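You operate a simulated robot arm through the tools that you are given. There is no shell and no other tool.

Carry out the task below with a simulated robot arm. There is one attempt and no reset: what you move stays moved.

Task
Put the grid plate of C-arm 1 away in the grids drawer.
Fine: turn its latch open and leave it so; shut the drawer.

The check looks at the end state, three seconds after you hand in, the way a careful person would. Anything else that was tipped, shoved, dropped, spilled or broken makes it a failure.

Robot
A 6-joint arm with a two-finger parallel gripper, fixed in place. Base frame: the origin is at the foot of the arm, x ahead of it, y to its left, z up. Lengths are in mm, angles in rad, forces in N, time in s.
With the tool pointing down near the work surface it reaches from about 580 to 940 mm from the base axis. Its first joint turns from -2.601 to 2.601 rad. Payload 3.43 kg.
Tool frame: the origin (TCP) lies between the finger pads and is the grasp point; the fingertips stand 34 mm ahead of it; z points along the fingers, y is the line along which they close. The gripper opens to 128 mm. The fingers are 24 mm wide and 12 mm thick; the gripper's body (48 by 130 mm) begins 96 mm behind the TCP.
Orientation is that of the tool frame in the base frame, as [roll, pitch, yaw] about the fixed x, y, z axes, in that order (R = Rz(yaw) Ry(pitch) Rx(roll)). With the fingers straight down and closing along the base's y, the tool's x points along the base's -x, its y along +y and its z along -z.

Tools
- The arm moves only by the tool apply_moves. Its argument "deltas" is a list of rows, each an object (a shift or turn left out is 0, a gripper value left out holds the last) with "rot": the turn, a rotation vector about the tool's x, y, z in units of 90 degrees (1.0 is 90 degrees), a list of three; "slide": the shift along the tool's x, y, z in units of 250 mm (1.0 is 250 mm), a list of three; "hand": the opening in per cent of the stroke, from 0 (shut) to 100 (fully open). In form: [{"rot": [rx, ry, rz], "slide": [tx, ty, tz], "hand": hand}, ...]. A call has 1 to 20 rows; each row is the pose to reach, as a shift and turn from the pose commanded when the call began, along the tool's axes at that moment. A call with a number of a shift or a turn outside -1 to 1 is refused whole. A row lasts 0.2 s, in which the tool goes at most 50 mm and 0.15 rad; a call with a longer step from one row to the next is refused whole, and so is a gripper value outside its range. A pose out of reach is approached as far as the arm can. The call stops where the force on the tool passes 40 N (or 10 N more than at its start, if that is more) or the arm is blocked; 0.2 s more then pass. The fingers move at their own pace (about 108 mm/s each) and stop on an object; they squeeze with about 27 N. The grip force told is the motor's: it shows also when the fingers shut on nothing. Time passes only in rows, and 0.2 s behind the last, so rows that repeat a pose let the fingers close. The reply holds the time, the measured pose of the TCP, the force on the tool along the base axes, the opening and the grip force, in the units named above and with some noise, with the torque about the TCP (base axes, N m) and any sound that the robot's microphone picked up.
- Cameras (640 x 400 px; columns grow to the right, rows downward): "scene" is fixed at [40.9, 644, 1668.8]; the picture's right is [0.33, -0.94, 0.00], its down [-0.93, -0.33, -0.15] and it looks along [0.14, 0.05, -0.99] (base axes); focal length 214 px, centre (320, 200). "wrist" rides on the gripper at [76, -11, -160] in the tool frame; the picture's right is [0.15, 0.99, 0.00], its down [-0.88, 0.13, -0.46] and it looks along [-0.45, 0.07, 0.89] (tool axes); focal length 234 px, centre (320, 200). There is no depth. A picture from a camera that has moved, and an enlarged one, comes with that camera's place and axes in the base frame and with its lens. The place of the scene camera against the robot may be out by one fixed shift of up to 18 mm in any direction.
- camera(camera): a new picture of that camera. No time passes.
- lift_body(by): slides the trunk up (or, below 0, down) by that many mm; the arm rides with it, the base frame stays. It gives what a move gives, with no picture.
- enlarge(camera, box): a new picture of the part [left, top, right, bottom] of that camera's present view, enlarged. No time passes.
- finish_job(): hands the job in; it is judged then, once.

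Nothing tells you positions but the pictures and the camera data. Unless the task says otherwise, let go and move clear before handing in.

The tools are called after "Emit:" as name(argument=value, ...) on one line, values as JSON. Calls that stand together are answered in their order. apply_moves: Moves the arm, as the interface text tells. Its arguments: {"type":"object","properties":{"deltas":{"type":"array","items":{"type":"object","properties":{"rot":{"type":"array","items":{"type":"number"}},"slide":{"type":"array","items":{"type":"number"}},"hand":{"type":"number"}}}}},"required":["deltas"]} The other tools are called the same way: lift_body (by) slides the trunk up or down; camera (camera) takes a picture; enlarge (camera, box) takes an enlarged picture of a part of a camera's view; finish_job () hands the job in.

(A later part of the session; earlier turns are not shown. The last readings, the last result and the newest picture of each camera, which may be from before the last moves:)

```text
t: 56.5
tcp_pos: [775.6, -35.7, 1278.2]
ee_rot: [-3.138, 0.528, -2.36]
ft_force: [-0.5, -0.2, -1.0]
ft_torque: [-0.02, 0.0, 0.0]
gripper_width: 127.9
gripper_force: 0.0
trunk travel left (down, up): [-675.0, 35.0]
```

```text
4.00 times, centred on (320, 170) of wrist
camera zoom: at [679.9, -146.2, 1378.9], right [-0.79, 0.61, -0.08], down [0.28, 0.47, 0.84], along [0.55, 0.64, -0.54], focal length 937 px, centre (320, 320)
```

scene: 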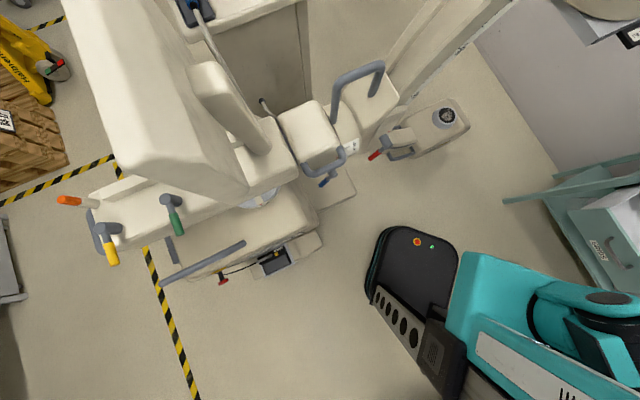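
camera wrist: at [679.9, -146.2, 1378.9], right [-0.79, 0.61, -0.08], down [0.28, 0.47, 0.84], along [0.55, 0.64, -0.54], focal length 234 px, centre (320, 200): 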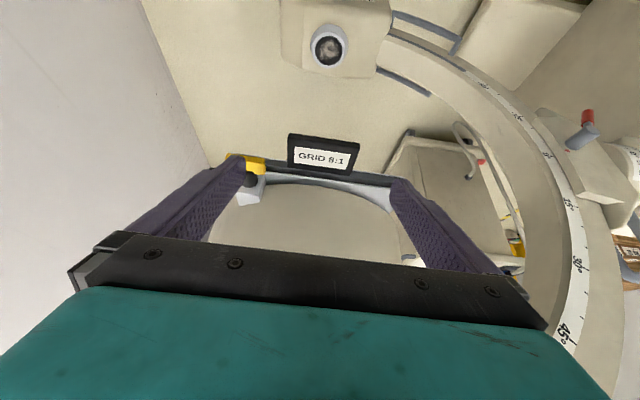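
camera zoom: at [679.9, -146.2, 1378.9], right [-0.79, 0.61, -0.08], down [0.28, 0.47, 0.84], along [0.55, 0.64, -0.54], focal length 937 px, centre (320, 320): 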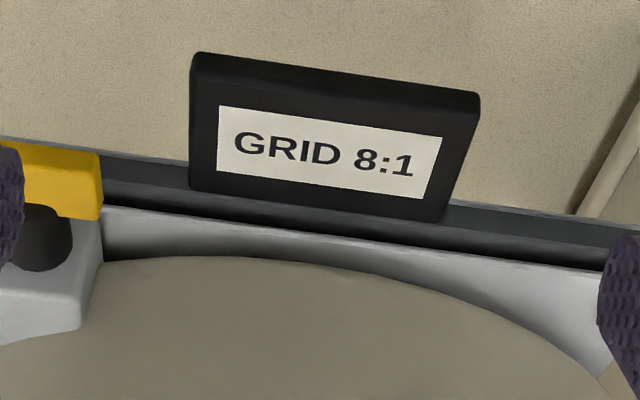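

The refined tab centre is about f≈597, z≈1166. I'll narrow the opening to about 105 mm to stay clear of the latch fin, then descend along the tool axis.

Emit:
apply_moves(deltas=[{"slide": [-0.003, 0.015, 0.08], "hand": 82}, {"slide": [-0.006, 0.015, 0.18], "hand": 82}, {"slide": [-0.008, 0.015, 0.28], "hand": 82}, {"slide": [-0.01, 0.015, 0.36], "hand": 82}, {"slide": [-0.01, 0.015, 0.36], "hand": 82}])

Emit:
enlarge(camera="wrist", box=[200, 80, 440, 230])

Emit:
enlarge(camera="scene", box=[638, 0, 640, 60])

```text
t: 57.7
tcp_pos: [806.7, -0.4, 1201.4]
ee_rot: [-3.139, 0.527, -2.358]
ft_force: [0.5, 0.4, 0.4]
ft_torque: [0.03, -0.02, -0.01]
gripper_width: 104.8
gripper_force: 0.0
trunk travel left (down, up): [-675.0, 35.0]
```

```text
2.67 times, centred on (320, 155) of wrist
camera zoom: at [711.2, -111.3, 1302.2], right [-0.79, 0.61, -0.08], down [0.28, 0.47, 0.84], along [0.55, 0.64, -0.54], focal length 624 px, centre (320, 320)
```

zoom: 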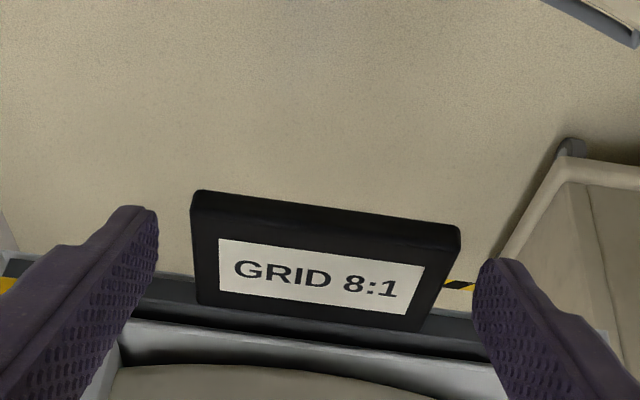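

```text
6.67 times, centred on (639, 30) of scene
camera zoom: at [40.9, 644.0, 1668.8], right [0.33, -0.94, 0.0], down [-0.93, -0.33, -0.15], along [0.14, 0.05, -0.99], focal length 1430 px, centre (-1807, 1333)
```

zoom: 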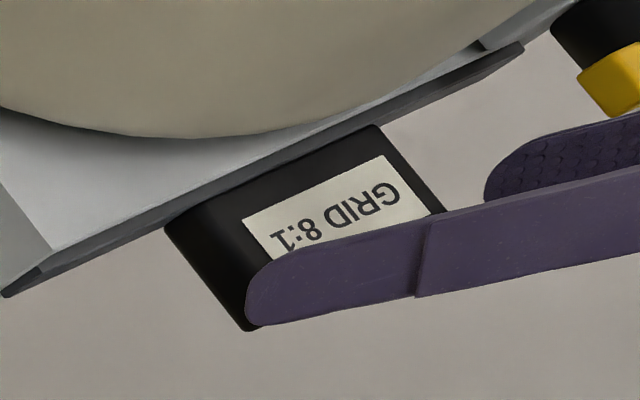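

Emit:
apply_moves(deltas=[{"slide": [-0.005, 0, 0.03], "hand": 82}, {"slide": [-0.01, 0, 0.064], "hand": 82}, {"slide": [-0.01, 0, 0.064], "hand": 82}])

Emit:
enlarge(camera="wrist", box=[200, 100, 440, 250])

Emit:
enlarge(camera="scene", box=[638, 0, 640, 60])

```text
t: 58.5
tcp_pos: [814.0, 7.7, 1190.4]
ee_rot: [-3.137, 0.529, -2.359]
ft_force: [-2.5, -3.2, 4.6]
ft_torque: [-0.22, -0.37, -0.23]
gripper_width: 104.8
gripper_force: 0.1
trunk travel left (down, up): [-675.0, 35.0]
```

```text
2.67 times, centred on (320, 175) of wrist
camera zoom: at [717.4, -104.0, 1290.7], right [-0.79, 0.61, -0.08], down [0.28, 0.47, 0.84], along [0.55, 0.64, -0.54], focal length 624 px, centre (320, 267)
```

zoom: 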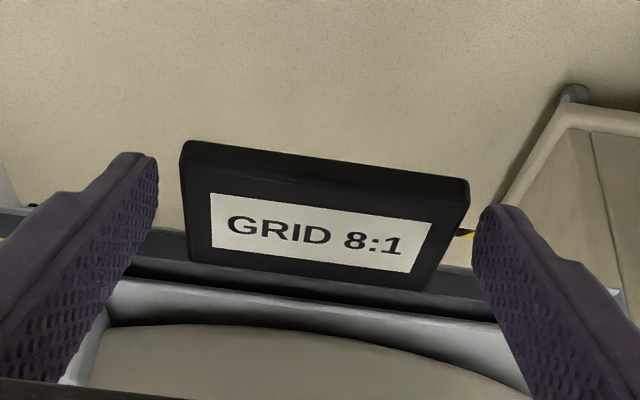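

```text
6.67 times, centred on (639, 30) of scene
camera zoom: at [40.9, 644.0, 1668.8], right [0.33, -0.94, 0.0], down [-0.93, -0.33, -0.15], along [0.14, 0.05, -0.99], focal length 1430 px, centre (-1807, 1333)
```

zoom: 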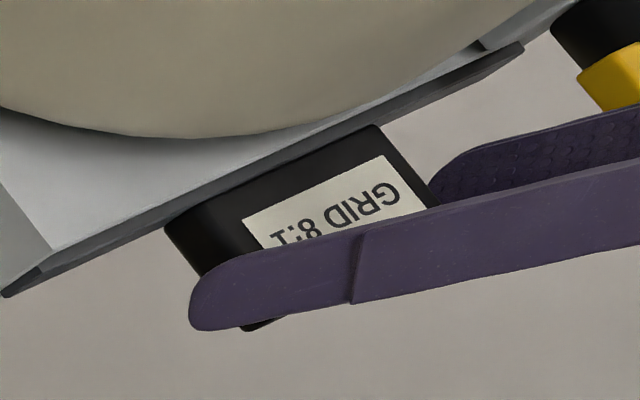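

There's a light touch on the right side, most likely the finger brushing the latch fin. Closing the fingers moves it inward and away, so I'll close on the tab now.

Emit:
apply_moves(deltas=[{"hand": 60}, {"hand": 60}, {"hand": 60}, {"hand": 60}])

Emit:
enlarge(camera="scene", box=[638, 0, 640, 60])

Emit:
enlarge(camera="wrist", box=[200, 100, 440, 250])

```text
t: 59.5
tcp_pos: [813.9, 7.7, 1188.0]
ee_rot: [-3.139, 0.526, -2.359]
ft_force: [-0.7, -2.0, 4.9]
ft_torque: [0.3, 0.29, -0.13]
gripper_width: 89.6
gripper_force: 27.2
trunk travel left (down, up): [-675.0, 35.0]
```

```text
6.67 times, centred on (639, 30) of scene
camera zoom: at [40.9, 644.0, 1668.8], right [0.33, -0.94, 0.0], down [-0.93, -0.33, -0.15], along [0.14, 0.05, -0.99], focal length 1430 px, centre (-1807, 1333)
```

zoom: 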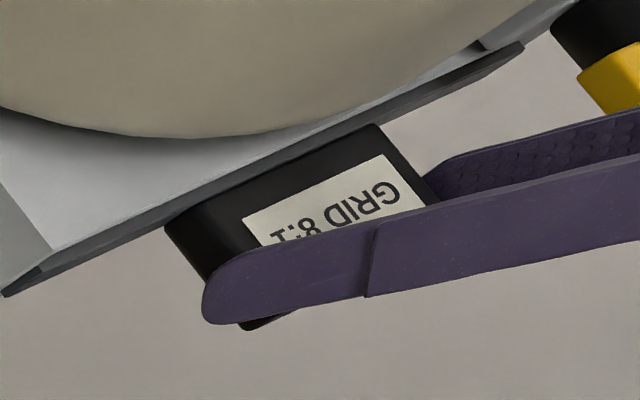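

```text
2.67 times, centred on (320, 175) of wrist
camera zoom: at [717.8, -104.0, 1290.1], right [-0.79, 0.61, -0.08], down [0.28, 0.47, 0.84], along [0.55, 0.64, -0.54], focal length 624 px, centre (320, 267)
```

zoom: 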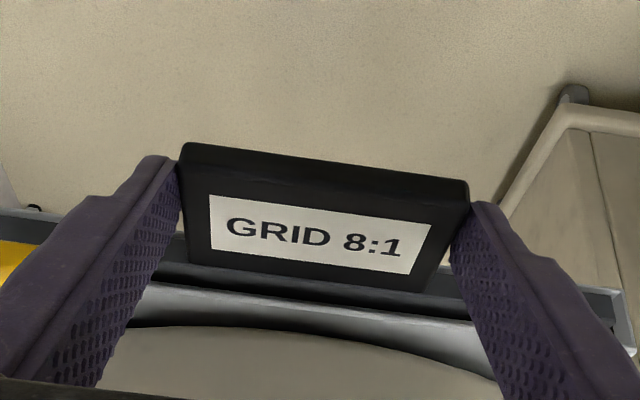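

Gripped at 89.6 mm with 27 N. I'll pull straight out of the slot, first 30 mm.

Emit:
apply_moves(deltas=[{"slide": [0, 0, 0], "hand": 0}, {"slide": [0.026, 0, -0.015], "hand": 0}, {"slide": [0.052, 0, -0.03], "hand": 0}, {"slide": [0.078, 0, -0.045], "hand": 0}, {"slide": [0.104, 0, -0.0605], "hand": 0}, {"slide": [0.104, 0, -0.0605], "hand": 0}])

Emit:
enlarge(camera="wrist", box=[200, 100, 440, 250])

Emit:
enlarge(camera="scene", box=[638, 0, 640, 60])

```text
t: 60.9
tcp_pos: [792.3, -13.2, 1187.3]
ee_rot: [-3.139, 0.524, -2.357]
ft_force: [-0.4, 1.4, 1.4]
ft_torque: [0.43, -0.62, 0.15]
gripper_width: 89.7
gripper_force: 26.8
trunk travel left (down, up): [-675.0, 35.0]
```

```text
2.67 times, centred on (320, 175) of wrist
camera zoom: at [696.3, -125.3, 1290.1], right [-0.79, 0.61, -0.08], down [0.28, 0.47, 0.84], along [0.55, 0.64, -0.54], focal length 624 px, centre (320, 267)
```

zoom: 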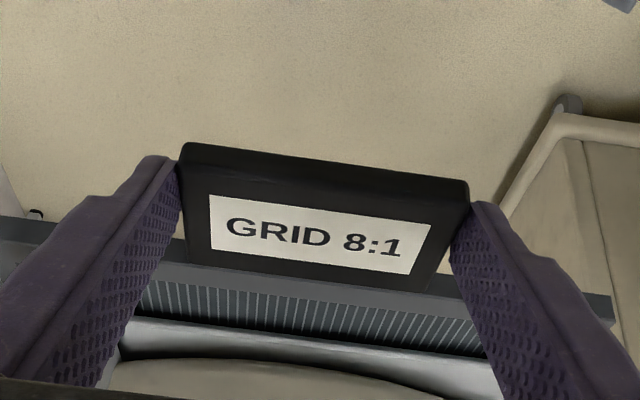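

```text
6.67 times, centred on (639, 30) of scene
camera zoom: at [40.9, 644.0, 1668.8], right [0.33, -0.94, 0.0], down [-0.93, -0.33, -0.15], along [0.14, 0.05, -0.99], focal length 1430 px, centre (-1807, 1333)
```

zoom: 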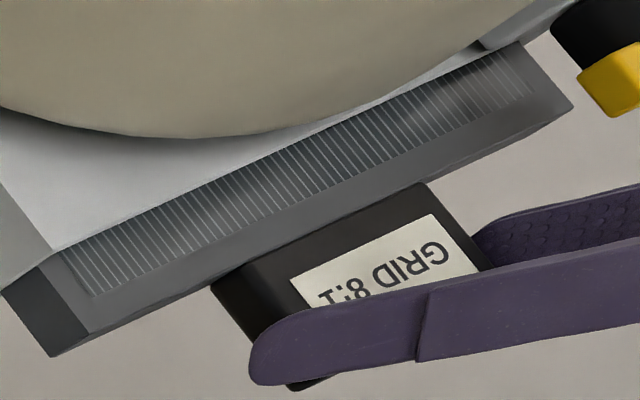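

The plate slides out smoothly and the latch stays open. I'll continue.

Emit:
apply_moves(deltas=[{"slide": [0.07, 0, -0.041], "hand": 0}, {"slide": [0.14, 0, -0.082], "hand": 0}, {"slide": [0.21, 0, -0.123], "hand": 0}, {"slide": [0.28, 0, -0.163], "hand": 0}, {"slide": [0.35, 0, -0.204], "hand": 0}, {"slide": [0.415, 0, -0.242], "hand": 0}, {"slide": [0.415, 0, -0.242], "hand": 0}])

Emit:
enlarge(camera="wrist", box=[160, 100, 480, 300])

Emit:
enlarge(camera="scene", box=[638, 0, 640, 100])

```text
t: 62.5
tcp_pos: [706.2, -100.3, 1189.5]
ee_rot: [-3.141, 0.528, -2.359]
ft_force: [-0.9, -1.0, -0.9]
ft_torque: [0.1, -0.36, -0.05]
gripper_width: 89.5
gripper_force: 27.4
trunk travel left (down, up): [-675.0, 35.0]
```

```text
2.00 times, centred on (320, 200) of wrist
camera zoom: at [610.4, -209.9, 1290.3], right [-0.79, 0.61, -0.08], down [0.28, 0.47, 0.84], along [0.55, 0.64, -0.54], focal length 468 px, centre (320, 200)
```

zoom: 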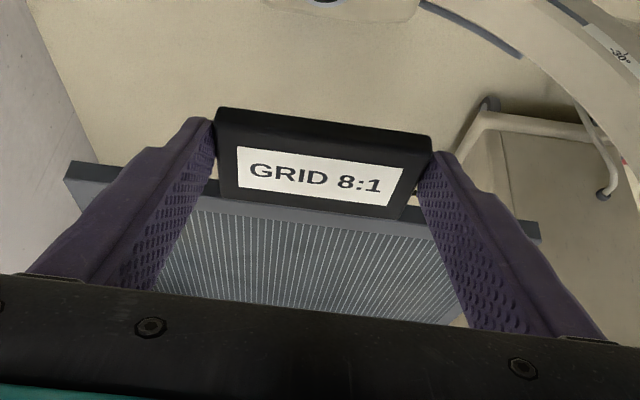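

```text
4.00 times, centred on (639, 50) of scene
camera zoom: at [40.9, 644.0, 1668.8], right [0.33, -0.94, 0.0], down [-0.93, -0.33, -0.15], along [0.14, 0.05, -0.99], focal length 858 px, centre (-956, 800)
```

zoom: 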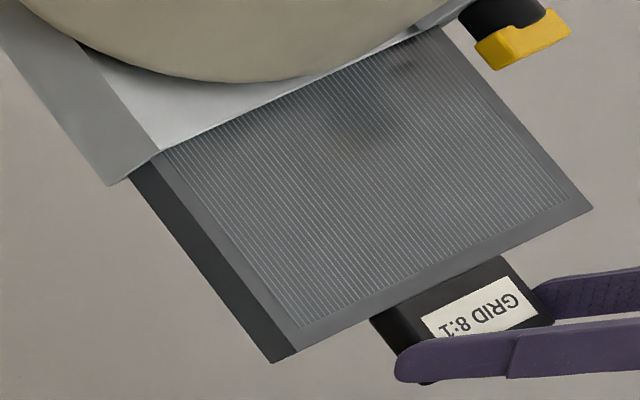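

About 150 mm is out. I'll go on in smaller steps and watch for the weight transferring.

Emit:
apply_moves(deltas=[{"slide": [0.052, 0, -0.03], "hand": 0}, {"slide": [0.104, 0, -0.0605], "hand": 0}, {"slide": [0.138, 0, -0.081], "hand": 0}, {"slide": [0.138, 0, -0.081], "hand": 0}])

Emit:
enlarge(camera="scene", box=[638, 0, 640, 100])

```text
t: 63.5
tcp_pos: [679.0, -126.3, 1189.3]
ee_rot: [3.141, 0.528, -2.361]
ft_force: [-0.2, -0.1, -0.1]
ft_torque: [0.24, -0.28, 0.09]
gripper_width: 89.8
gripper_force: 27.0
trunk travel left (down, up): [-675.0, 35.0]
```

```text
4.00 times, centred on (639, 50) of scene
camera zoom: at [40.9, 644.0, 1668.8], right [0.33, -0.94, 0.0], down [-0.93, -0.33, -0.15], along [0.14, 0.05, -0.99], focal length 858 px, centre (-956, 800)
```

zoom: 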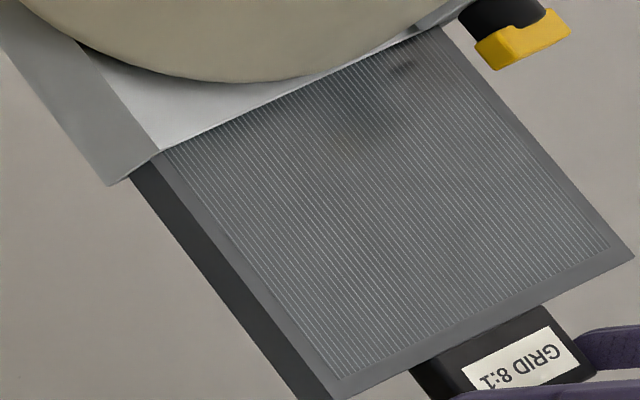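

Emit:
apply_moves(deltas=[{"slide": [0.035, 0, -0.02], "hand": 0}, {"slide": [0.069, 0, -0.04], "hand": 0}, {"slide": [0.069, 0, -0.04], "hand": 0}])

Emit:
enlarge(camera="scene", box=[638, 0, 640, 100])

Emit:
enlarge(camera="wrist", box=[160, 100, 480, 300])

```text
t: 64.3
tcp_pos: [664.6, -141.2, 1187.7]
ee_rot: [-3.141, 0.528, -2.36]
ft_force: [1.6, 1.0, 2.2]
ft_torque: [0.62, -0.3, 0.01]
gripper_width: 89.7
gripper_force: 27.4
trunk travel left (down, up): [-675.0, 35.0]
```

```text
4.00 times, centred on (639, 50) of scene
camera zoom: at [40.9, 644.0, 1668.8], right [0.33, -0.94, 0.0], down [-0.93, -0.33, -0.15], along [0.14, 0.05, -0.99], focal length 858 px, centre (-956, 800)
```

zoom: 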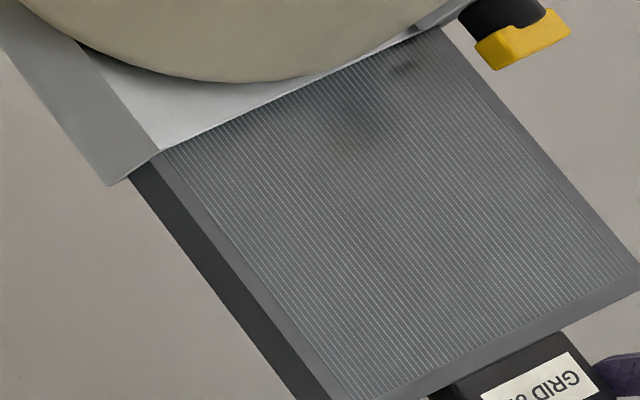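

```text
2.00 times, centred on (320, 200) of wrist
camera zoom: at [568.4, -251.7, 1289.6], right [-0.79, 0.61, -0.08], down [0.28, 0.47, 0.84], along [0.55, 0.64, -0.54], focal length 468 px, centre (320, 200)
```

zoom: 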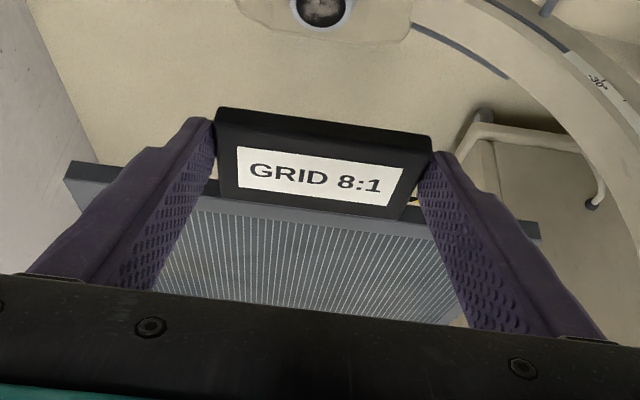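

Emit:
apply_moves(deltas=[{"slide": [0.035, 0, -0.02], "hand": 0}, {"slide": [0.069, 0, -0.04], "hand": 0}, {"slide": [0.069, 0, -0.04], "hand": 0}])

Emit:
enlarge(camera="scene", box=[638, 0, 640, 100])

```text
t: 65.1
tcp_pos: [650.1, -156.8, 1188.7]
ee_rot: [-3.139, 0.527, -2.36]
ft_force: [-0.5, 0.2, 0.3]
ft_torque: [0.26, -0.2, 0.01]
gripper_width: 89.6
gripper_force: 26.9
trunk travel left (down, up): [-675.0, 35.0]
```

```text
4.00 times, centred on (639, 50) of scene
camera zoom: at [40.9, 644.0, 1668.8], right [0.33, -0.94, 0.0], down [-0.93, -0.33, -0.15], along [0.14, 0.05, -0.99], focal length 858 px, centre (-956, 800)
```

zoom: 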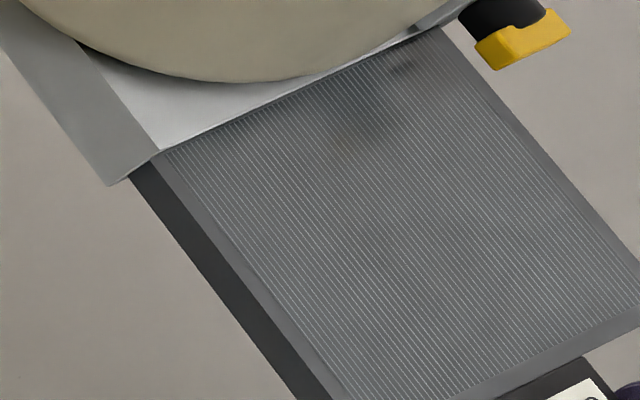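

Emit:
apply_moves(deltas=[{"slide": [0.035, 0, -0.02], "hand": 0}, {"slide": [0.069, 0, -0.04], "hand": 0}, {"slide": [0.069, 0, -0.04], "hand": 0}])

Emit:
enlarge(camera="scene", box=[638, 0, 640, 100])

```text
t: 65.9
tcp_pos: [637.3, -168.8, 1187.9]
ee_rot: [-3.139, 0.527, -2.359]
ft_force: [0.5, -0.3, -0.4]
ft_torque: [-0.48, 0.44, -0.03]
gripper_width: 89.3
gripper_force: 27.3
trunk travel left (down, up): [-675.0, 35.0]
```

```text
4.00 times, centred on (639, 50) of scene
camera zoom: at [40.9, 644.0, 1668.8], right [0.33, -0.94, 0.0], down [-0.93, -0.33, -0.15], along [0.14, 0.05, -0.99], focal length 858 px, centre (-956, 800)
```

zoom: 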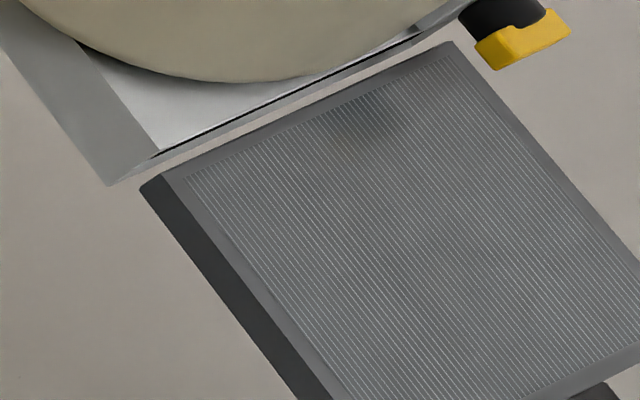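

The plate is clear of the slot and still looks level. I'll check the sag from the wrist camera.

Emit:
enlarge(camera="wrist", box=[160, 100, 480, 300])

Emit:
camera(camera="scene")

Emit:
apply_moves(deltas=[{"slide": [0, 0, 0], "hand": 0}, {"slide": [0, 0, 0], "hand": 0}, {"slide": [0, 0, 0], "hand": 0}])

Emit:
enlarge(camera="scene", box=[638, 0, 640, 200])

```text
2.00 times, centred on (320, 200) of wrist
camera zoom: at [540.8, -280.3, 1289.8], right [-0.79, 0.61, -0.08], down [0.28, 0.47, 0.84], along [0.55, 0.64, -0.54], focal length 468 px, centre (320, 200)
```

zoom: 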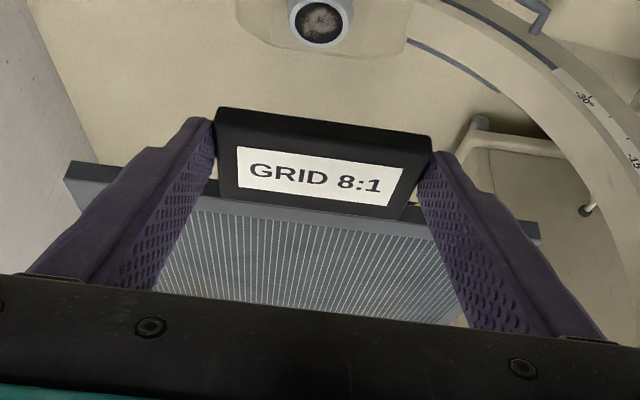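

```text
taken
```

scene: 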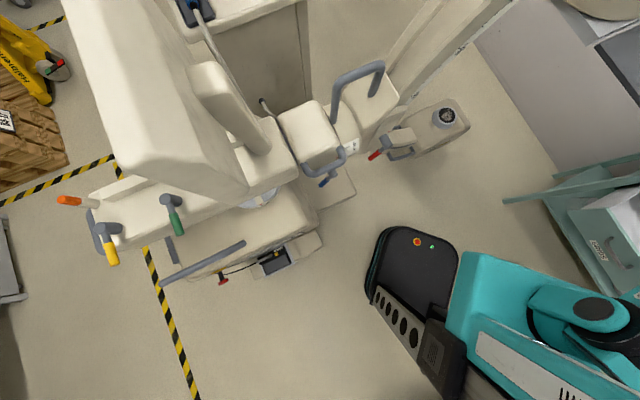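

```text
t: 66.7
tcp_pos: [636.3, -169.9, 1189.1]
ee_rot: [-3.141, 0.526, -2.361]
ft_force: [-0.1, -0.6, 0.6]
ft_torque: [-0.42, 0.44, 0.02]
gripper_width: 89.7
gripper_force: 27.0
trunk travel left (down, up): [-675.0, 35.0]
```

```text
2.00 times, centred on (639, 100) of scene
camera zoom: at [40.9, 644.0, 1668.8], right [0.33, -0.94, 0.0], down [-0.93, -0.33, -0.15], along [0.14, 0.05, -0.99], focal length 429 px, centre (-318, 400)
```

zoom: 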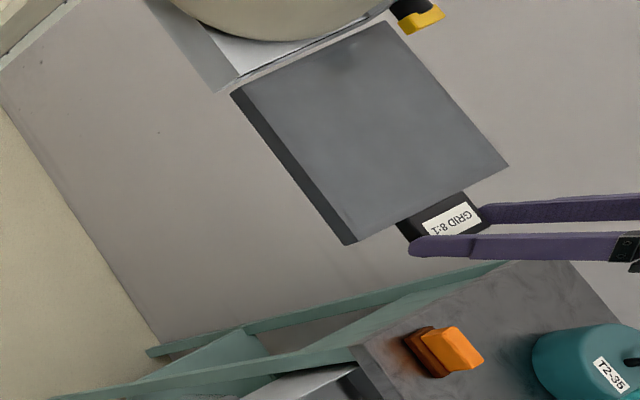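

The plate is light and stays level in the grip. It measures about 260 wide × 234 deep, plus the 50 mm tab, so its far edge must slide under the cart top inside the drawer. I'll check how deep the drawer is.

Emit:
enlarge(camera="scene", box=[638, 170, 640, 240])

Emit:
enlarge(camera="scene", box=[638, 200, 640, 300])

```text
5.71 times, centred on (639, 205) of scene
camera zoom: at [40.9, 644.0, 1668.8], right [0.33, -0.94, 0.0], down [-0.93, -0.33, -0.15], along [0.14, 0.05, -0.99], focal length 1226 px, centre (-1503, 171)
```

zoom: 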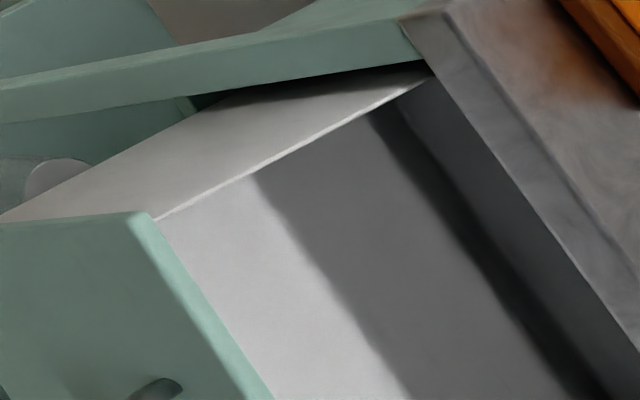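

```text
4.00 times, centred on (639, 250) of scene
camera zoom: at [40.9, 644.0, 1668.8], right [0.33, -0.94, 0.0], down [-0.93, -0.33, -0.15], along [0.14, 0.05, -0.99], focal length 858 px, centre (-956, 0)
```

zoom: 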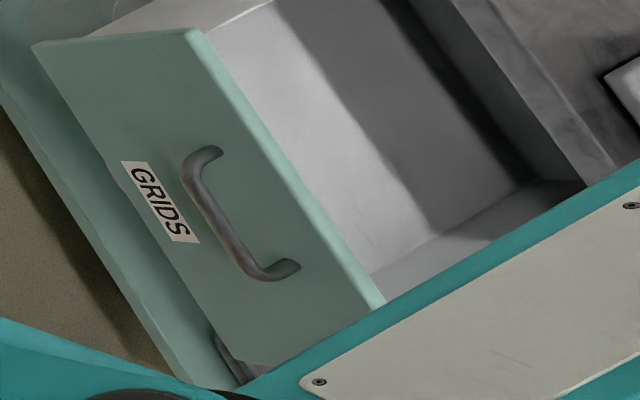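

The drawer interior runs from about 713 to 1105 mm in depth, so there's room. I'll back the plate away from the C-arm before turning.

Emit:
apply_moves(deltas=[{"slide": [0.05, -0.04, -0.029], "hand": 0}, {"slide": [0.1, -0.1, -0.058], "hand": 0}, {"slide": [0.16, -0.18, -0.093], "hand": 0}, {"slide": [0.22, -0.26, -0.128], "hand": 0}, {"slide": [0.28, -0.34, -0.163], "hand": 0}, {"slide": [0.34, -0.41, -0.198], "hand": 0}, {"slide": [0.38, -0.465, -0.222], "hand": 0}, {"slide": [0.38, -0.465, -0.222], "hand": 0}])

Emit:
camera(camera="wrist")

Emit:
enlarge(camera="scene", box=[638, 0, 640, 200])

```text
t: 68.5
tcp_pos: [639.7, -328.8, 1187.7]
ee_rot: [-3.14, 0.527, -2.359]
ft_force: [-0.5, -0.3, -0.4]
ft_torque: [-0.43, 0.44, 0.0]
gripper_width: 89.9
gripper_force: 27.2
trunk travel left (down, up): [-675.0, 35.0]
```

```text
taken
camera wrist: at [544.8, -440.9, 1290.1], right [-0.79, 0.61, -0.08], down [0.28, 0.47, 0.84], along [0.55, 0.64, -0.54], focal length 234 px, centre (320, 200)
```

wrist: 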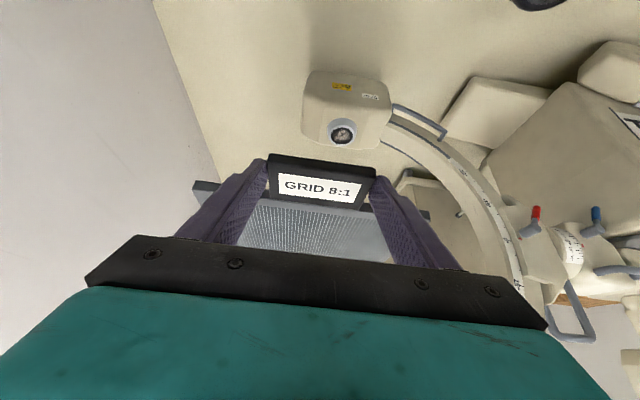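

```text
2.00 times, centred on (639, 100) of scene
camera zoom: at [40.9, 644.0, 1668.8], right [0.33, -0.94, 0.0], down [-0.93, -0.33, -0.15], along [0.14, 0.05, -0.99], focal length 429 px, centre (-318, 400)
```

zoom: 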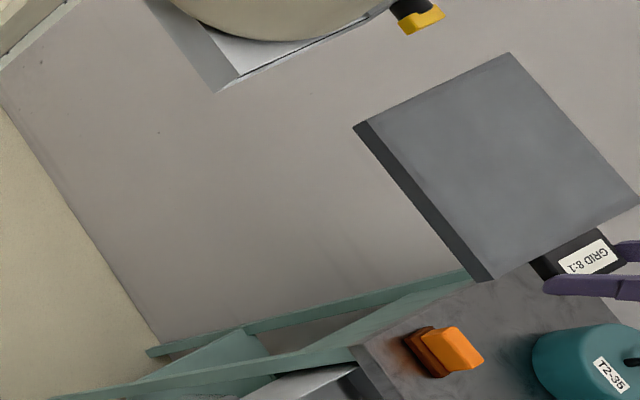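

Clear of the C-arm. I'll turn the plate smoothly by 90° about the vertical to face the cart.

Emit:
apply_moves(deltas=[{"rot": [0.02, 0, 0.034], "hand": 0}, {"rot": [0.05, 0, 0.086], "hand": 0}, {"rot": [0.081, 0, 0.138], "hand": 0}, {"rot": [0.113, 0, 0.194], "hand": 0}, {"rot": [0.147, 0, 0.251], "hand": 0}, {"rot": [0.18, 0, 0.309], "hand": 0}, {"rot": [0.214, 0, 0.367], "hand": 0}, {"rot": [0.248, 0, 0.425], "hand": 0}, {"rot": [0.282, 0, 0.483], "hand": 0}, {"rot": [0.315, 0, 0.54], "hand": 0}, {"rot": [0.349, 0, 0.598], "hand": 0}, {"rot": [0.383, 0, 0.656], "hand": 0}, {"rot": [0.416, 0, 0.714], "hand": 0}, {"rot": [0.446, 0, 0.764], "hand": 0}, {"rot": [0.473, 0, 0.811], "hand": 0}, {"rot": [0.494, 0, 0.847], "hand": 0}, {"rot": [0.504, 0, 0.864], "hand": 0}, {"rot": [0.504, 0, 0.864], "hand": 0}])

Emit:
camera(camera="wrist")

Emit:
camera(camera="scene")

```text
t: 72.3
tcp_pos: [640.5, -329.9, 1188.5]
ee_rot: [-3.141, 0.529, 2.352]
ft_force: [-0.1, 0.0, 0.8]
ft_torque: [0.4, 0.46, -0.02]
gripper_width: 89.5
gripper_force: 26.6
trunk travel left (down, up): [-675.0, 35.0]
```

```text
taken
camera wrist: at [530.0, -233.6, 1289.7], right [0.61, 0.79, -0.07], down [0.47, -0.28, 0.84], along [0.64, -0.55, -0.54], focal length 234 px, centre (320, 200)
```

wrist: 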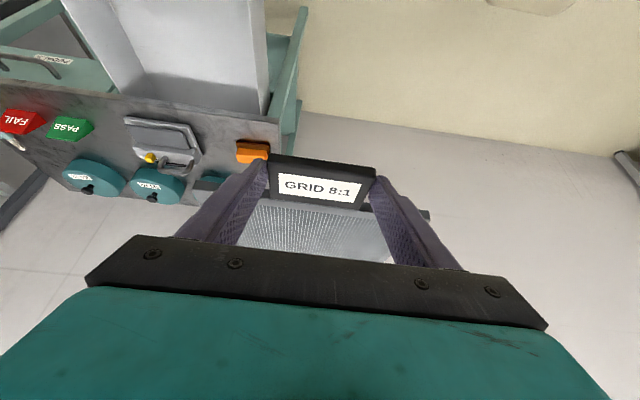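

```text
taken
```

scene: 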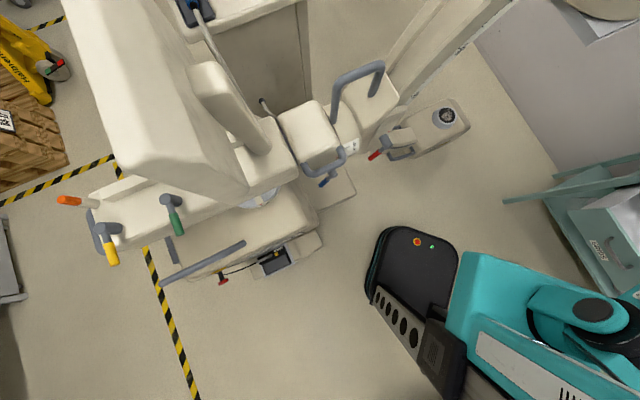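

The plate now faces the cart, level and centred. I'll pitch it nose-down 30° (tool vertical) while moving sideways towards the drawer's centreline at a safe height.

Emit:
apply_moves(deltas=[{"rot": [0, 0.02, 0], "slide": [0, -0.04, 0], "hand": 0}, {"rot": [0, 0.06, 0], "slide": [0, -0.12, 0], "hand": 0}, {"rot": [0, 0.1, 0], "slide": [0, -0.22, 0], "hand": 0}, {"rot": [0, 0.14, 0], "slide": [0, -0.33, 0], "hand": 0}, {"rot": [0, 0.18, 0], "slide": [0, -0.44, 0], "hand": 0}, {"rot": [0, 0.22, 0], "slide": [0, -0.55, 0], "hand": 0}, {"rot": [0, 0.26, 0], "slide": [0, -0.66, 0], "hand": 0}, {"rot": [0, 0.3, 0], "slide": [0, -0.77, 0], "hand": 0}, {"rot": [0, 0.325, 0], "slide": [0, -0.85, 0], "hand": 0}, {"rot": [0, 0.333, 0], "slide": [0, -0.9, 0], "hand": 0}, {"rot": [0, 0.333, 0], "slide": [0, -0.9, 0], "hand": 0}])

Emit:
camera(camera="wrist")

```text
t: 74.1
tcp_pos: [510.4, -463.2, 1187.0]
ee_rot: [3.138, 0.089, 2.344]
ft_force: [7.5, -9.4, -17.9]
ft_torque: [0.84, 0.46, 0.14]
gripper_width: 89.8
gripper_force: 27.4
trunk travel left (down, up): [-675.0, 35.0]
stopped in row 9: the force on the tool passed its limit at 86 N (the readings are from after the stop); the commanded pose is now the measured one
```

```text
taken
camera wrist: at [439.7, -407.7, 1342.3], right [0.61, 0.79, -0.01], down [0.68, -0.51, 0.53], along [0.42, -0.33, -0.85], focal length 234 px, centre (320, 200)
```

wrist: 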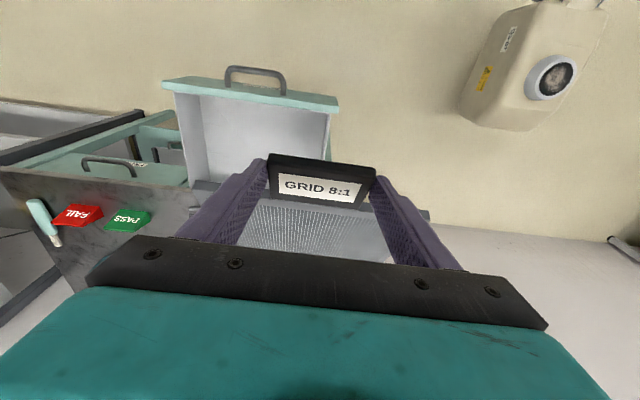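

That's the arm crowding itself again, because the tool is too close in and too high relative to the shoulder. I'll move outward and lower to relieve it.

Emit:
apply_moves(deltas=[{"slide": [-0.04, 0, 0.06], "hand": 0}, {"slide": [-0.1, 0, 0.14], "hand": 0}, {"slide": [-0.15, 0, 0.2], "hand": 0}, {"slide": [-0.15, 0, 0.2], "hand": 0}])

Emit:
camera(camera="wrist")

Emit:
enlarge(camera="scene", box=[560, 200, 640, 400])

```text
t: 75.1
tcp_pos: [538.1, -493.0, 1142.2]
ee_rot: [3.14, 0.086, 2.343]
ft_force: [-0.8, 0.4, -0.1]
ft_torque: [0.37, 0.36, -0.01]
gripper_width: 89.5
gripper_force: 27.3
trunk travel left (down, up): [-675.0, 35.0]
```

```text
taken
camera wrist: at [468.7, -437.5, 1296.0], right [0.61, 0.79, -0.01], down [0.68, -0.51, 0.53], along [0.41, -0.33, -0.85], focal length 234 px, centre (320, 200)
```

wrist: 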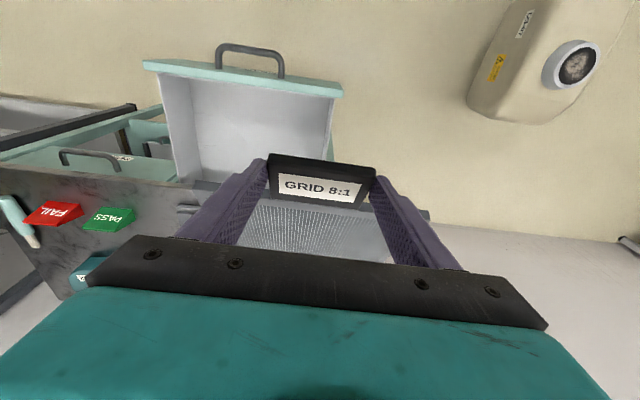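

```text
2.00 times, centred on (600, 300) of scene
camera zoom: at [40.9, 644.0, 1668.8], right [0.33, -0.94, 0.0], down [-0.93, -0.33, -0.15], along [0.14, 0.05, -0.99], focal length 429 px, centre (-240, 0)
```

zoom: 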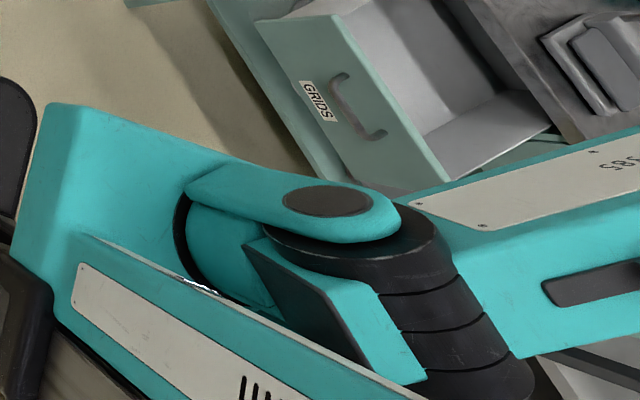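

Grip and plate are unaffected. I'll lower, shift to the drawer's centreline and pitch slightly further (35° nose-down).

Emit:
apply_moves(deltas=[{"rot": [0, 0.02, 0], "slide": [0, 0, 0.12], "hand": 0}, {"rot": [0, 0.04, 0], "slide": [0, 0, 0.24], "hand": 0}, {"rot": [0, 0.06, 0], "slide": [0, -0.05, 0.32], "hand": 0}, {"rot": [0, 0.08, 0], "slide": [0, -0.15, 0.32], "hand": 0}, {"rot": [0, 0.1, 0], "slide": [0, -0.25, 0.32], "hand": 0}, {"rot": [0, 0.11, 0], "slide": [0, -0.35, 0.32], "hand": 0}, {"rot": [0, 0.11, 0], "slide": [0, -0.45, 0.32], "hand": 0}, {"rot": [0, 0.11, 0], "slide": [0, -0.55, 0.32], "hand": 0}, {"rot": [0, 0.11, 0], "slide": [0, -0.63, 0.32], "hand": 0}, {"rot": [0, 0.11, 0], "slide": [0, -0.63, 0.32], "hand": 0}])

Emit:
camera(camera="wrist")

Emit:
enlarge(camera="scene", box=[638, 180, 640, 300])

```text
t: 77.3
tcp_pos: [431.4, -606.7, 1062.5]
ee_rot: [3.142, -0.088, 2.341]
ft_force: [0.3, -0.9, 0.3]
ft_torque: [0.3, 0.27, 0.03]
gripper_width: 89.6
gripper_force: 26.3
trunk travel left (down, up): [-675.0, 35.0]
```

```text
taken
camera wrist: at [379.7, -572.1, 1229.7], right [0.61, 0.79, 0.02], down [0.73, -0.57, 0.38], along [0.31, -0.22, -0.93], focal length 234 px, centre (320, 200)
```

wrist: 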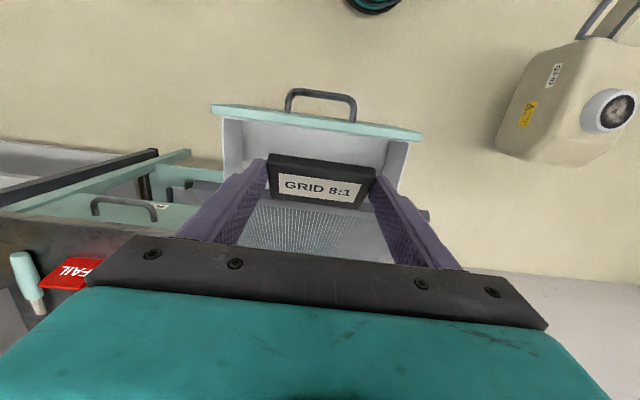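

```text
3.33 times, centred on (639, 240) of scene
camera zoom: at [40.9, 644.0, 1668.8], right [0.33, -0.94, 0.0], down [-0.93, -0.33, -0.15], along [0.14, 0.05, -0.99], focal length 715 px, centre (-743, 67)
```

zoom: 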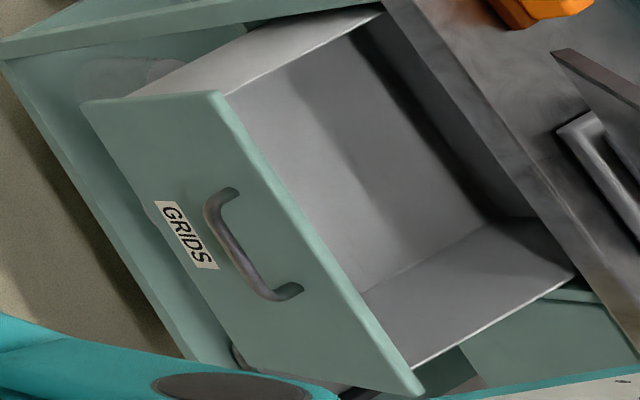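

Aligned over the drawer at n≈732, m≈-124. I'll back off 14 mm for clearance to the cart top's edge, then lower with the trunk in stages.

Emit:
apply_moves(deltas=[{"slide": [0.028, 0, 0], "hand": 0}, {"slide": [0.056, 0, 0], "hand": 0}, {"slide": [0.056, 0, 0], "hand": 0}])

Emit:
lift_body(by=-120)

Emit:
camera(camera="wrist")

Emit:
enlarge(camera="scene", box=[638, 180, 640, 300])

```text
t: 78.1
tcp_pos: [421.6, -597.1, 1063.0]
ee_rot: [3.14, -0.089, 2.343]
ft_force: [-0.1, 0.9, 0.3]
ft_torque: [0.36, 0.28, 0.01]
gripper_width: 89.6
gripper_force: 26.8
trunk travel left (down, up): [-675.0, 35.0]
```

```text
t: 79.6
tcp_pos: [421.5, -596.6, 942.9]
ee_rot: [3.139, -0.087, 2.341]
ft_force: [-0.4, -0.1, 0.5]
ft_torque: [0.29, 0.29, 0.01]
gripper_width: 89.6
gripper_force: 26.5
trunk travel left (down, up): [-555.0, 155.0]
```

```text
taken
camera wrist: at [370.0, -561.8, 1110.5], right [0.61, 0.79, 0.02], down [0.73, -0.57, 0.38], along [0.31, -0.22, -0.93], focal length 234 px, centre (320, 200)
```

wrist: 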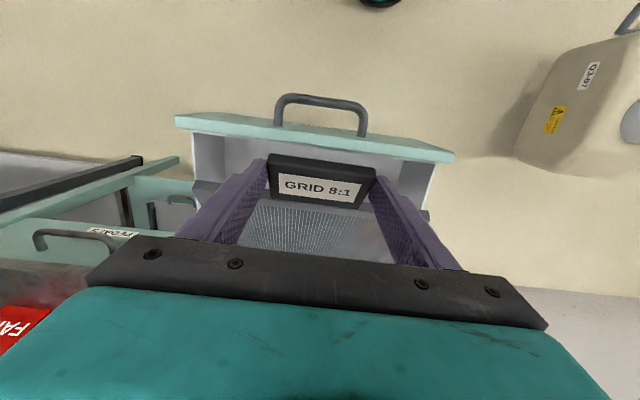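

```text
3.33 times, centred on (639, 240) of scene
camera zoom: at [40.9, 644.0, 1668.8], right [0.33, -0.94, 0.0], down [-0.93, -0.33, -0.15], along [0.14, 0.05, -0.99], focal length 715 px, centre (-743, 67)
```

zoom: 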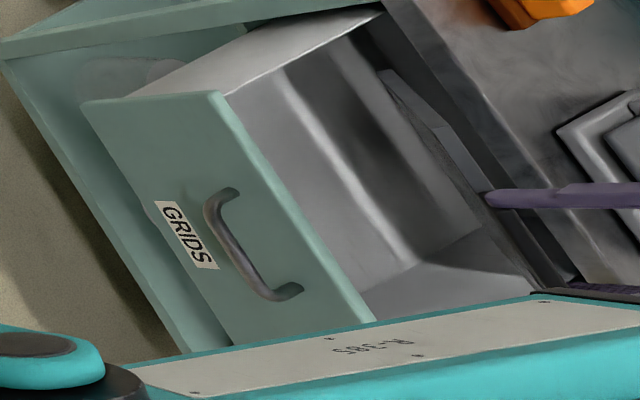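

Alignment looks good and the plate's far edge sits in front of the cart top. I'll continue down.

Emit:
lift_body(by=-60)

Emit:
camera(camera="wrist")

Emit:
enlarge(camera="scene", box=[638, 180, 640, 300])

```text
t: 80.6
tcp_pos: [420.0, -597.2, 884.2]
ee_rot: [3.139, -0.087, 2.342]
ft_force: [0.7, 0.5, -0.1]
ft_torque: [0.31, 0.32, 0.01]
gripper_width: 89.4
gripper_force: 26.9
trunk travel left (down, up): [-495.0, 215.0]
```

```text
taken
camera wrist: at [370.0, -561.8, 1050.4], right [0.61, 0.79, 0.02], down [0.73, -0.57, 0.38], along [0.31, -0.22, -0.93], focal length 234 px, centre (320, 200)
```

wrist: 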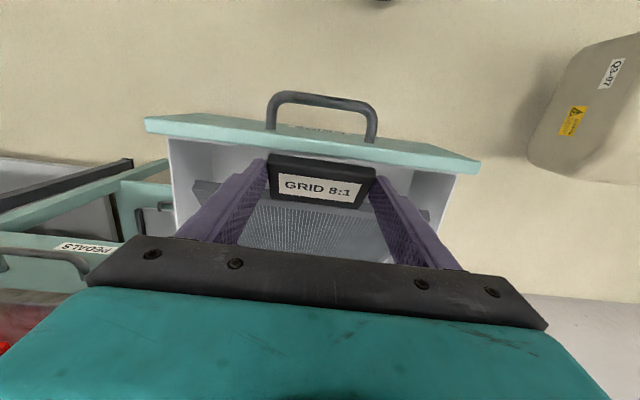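

```text
3.33 times, centred on (639, 240) of scene
camera zoom: at [40.9, 644.0, 1668.8], right [0.33, -0.94, 0.0], down [-0.93, -0.33, -0.15], along [0.14, 0.05, -0.99], focal length 715 px, centre (-743, 67)
```

zoom: 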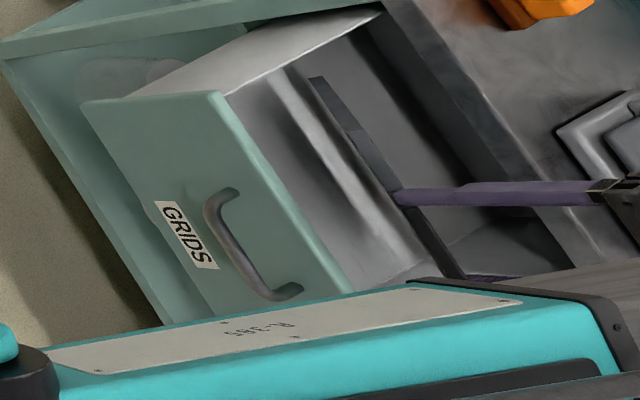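

Emit:
lift_body(by=-28)

Emit:
enlarge(camera="scene", box=[638, 180, 640, 300])

Emit:
enlarge(camera="wrist", box=[130, 80, 490, 280])

```text
t: 81.3
tcp_pos: [420.9, -598.2, 855.9]
ee_rot: [3.14, -0.087, 2.343]
ft_force: [0.7, 0.2, -1.0]
ft_torque: [0.31, 0.29, 0.05]
gripper_width: 89.8
gripper_force: 26.7
trunk travel left (down, up): [-467.0, 243.0]
```

```text
3.33 times, centred on (639, 240) of scene
camera zoom: at [40.9, 644.0, 1668.8], right [0.33, -0.94, 0.0], down [-0.93, -0.33, -0.15], along [0.14, 0.05, -0.99], focal length 715 px, centre (-743, 67)
```

zoom: 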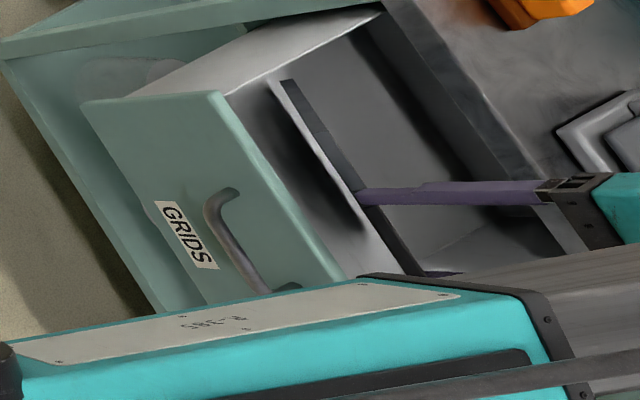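

```text
1.78 times, centred on (310, 180) of wrist
camera zoom: at [370.0, -561.8, 1022.4], right [0.61, 0.79, 0.02], down [0.73, -0.57, 0.38], along [0.31, -0.22, -0.93], focal length 416 px, centre (338, 236)
```

zoom: 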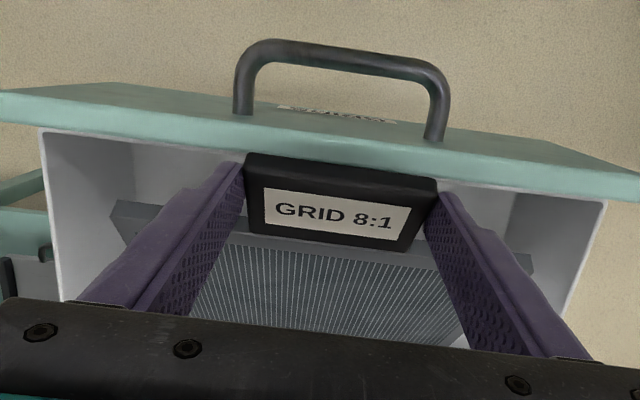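

The far edge is now below the cart-top level inside the drawer. I'll advance inward about 77 mm under the cart top.

Emit:
apply_moves(deltas=[{"slide": [-0.06, 0, -0.005], "hand": 0}, {"slide": [-0.12, 0, -0.01], "hand": 0}, {"slide": [-0.18, 0, -0.016], "hand": 0}, {"slide": [-0.24, 0, -0.021], "hand": 0}, {"slide": [-0.307, 0, -0.027], "hand": 0}, {"slide": [-0.307, 0, -0.027], "hand": 0}])

Emit:
enlarge(camera="scene", box=[638, 180, 640, 300])

Emit:
enlarge(camera="wrist", box=[130, 80, 490, 280])

```text
t: 82.7
tcp_pos: [477.1, -651.8, 854.9]
ee_rot: [3.14, -0.087, 2.342]
ft_force: [0.2, 0.2, 0.5]
ft_torque: [0.31, 0.3, 0.02]
gripper_width: 89.7
gripper_force: 26.9
trunk travel left (down, up): [-467.0, 243.0]
```

```text
3.33 times, centred on (639, 240) of scene
camera zoom: at [40.9, 644.0, 1668.8], right [0.33, -0.94, 0.0], down [-0.93, -0.33, -0.15], along [0.14, 0.05, -0.99], focal length 715 px, centre (-743, 67)
```

zoom: 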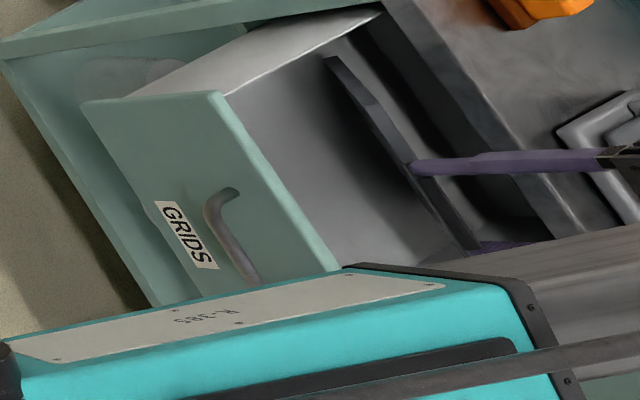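

```text
1.78 times, centred on (310, 180) of wrist
camera zoom: at [424.4, -617.2, 1022.2], right [0.61, 0.79, 0.02], down [0.73, -0.57, 0.38], along [0.31, -0.22, -0.93], focal length 416 px, centre (338, 236)
```

zoom: 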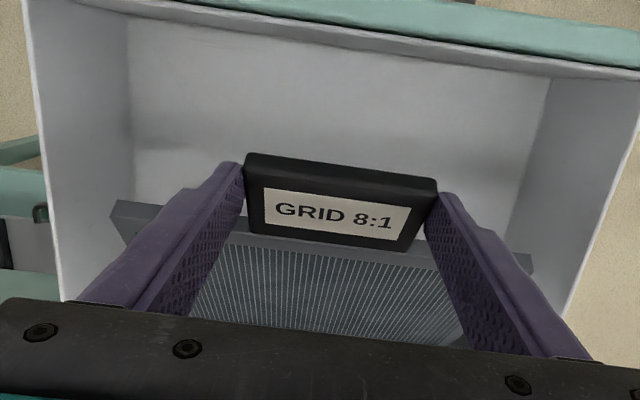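

Positioned at n≈796 with a generous margin to the front panel. I'll reduce the nose-down angle to about 20° while lowering, keeping the far edge just above the floor.

Emit:
apply_moves(deltas=[{"rot": [0, -0.033, 0], "slide": [-0.009, 0, 0.05], "hand": 0}, {"rot": [0, -0.067, 0], "slide": [-0.017, 0, 0.1], "hand": 0}, {"rot": [0, -0.1, 0], "slide": [-0.026, 0, 0.152], "hand": 0}, {"rot": [0, -0.133, 0], "slide": [-0.035, 0, 0.203], "hand": 0}, {"rot": [0, -0.167, 0], "slide": [-0.043, 0, 0.254], "hand": 0}, {"rot": [0, -0.167, 0], "slide": [-0.043, 0, 0.254], "hand": 0}])

Emit:
enlarge(camera="scene", box=[638, 180, 640, 300])

Emit:
enlarge(camera="wrist", box=[130, 80, 490, 280])

```text
t: 84.1
tcp_pos: [479.1, -656.2, 791.4]
ee_rot: [3.14, 0.174, 2.343]
ft_force: [1.0, 0.0, -0.7]
ft_torque: [0.4, 0.33, -0.01]
gripper_width: 89.7
gripper_force: 26.9
trunk travel left (down, up): [-467.0, 243.0]
```

```text
3.33 times, centred on (639, 240) of scene
camera zoom: at [40.9, 644.0, 1668.8], right [0.33, -0.94, 0.0], down [-0.93, -0.33, -0.15], along [0.14, 0.05, -0.99], focal length 715 px, centre (-743, 67)
```

zoom: 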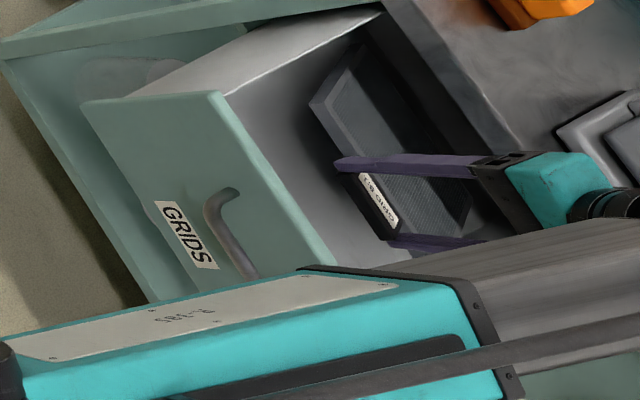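

```text
1.78 times, centred on (310, 180) of wrist
camera zoom: at [399.4, -591.4, 936.2], right [0.61, 0.79, -0.02], down [0.64, -0.47, 0.6], along [0.47, -0.38, -0.8], focal length 416 px, centre (338, 236)
```

zoom: 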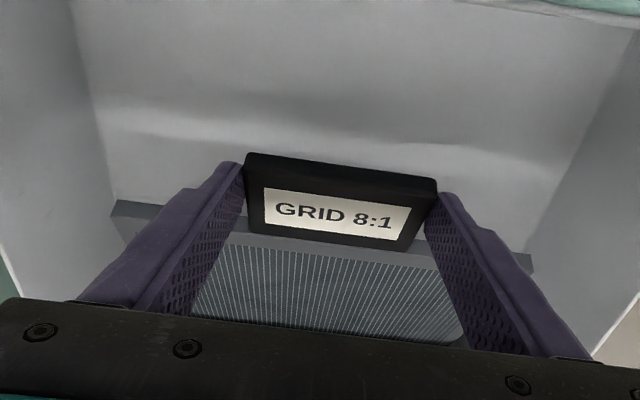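

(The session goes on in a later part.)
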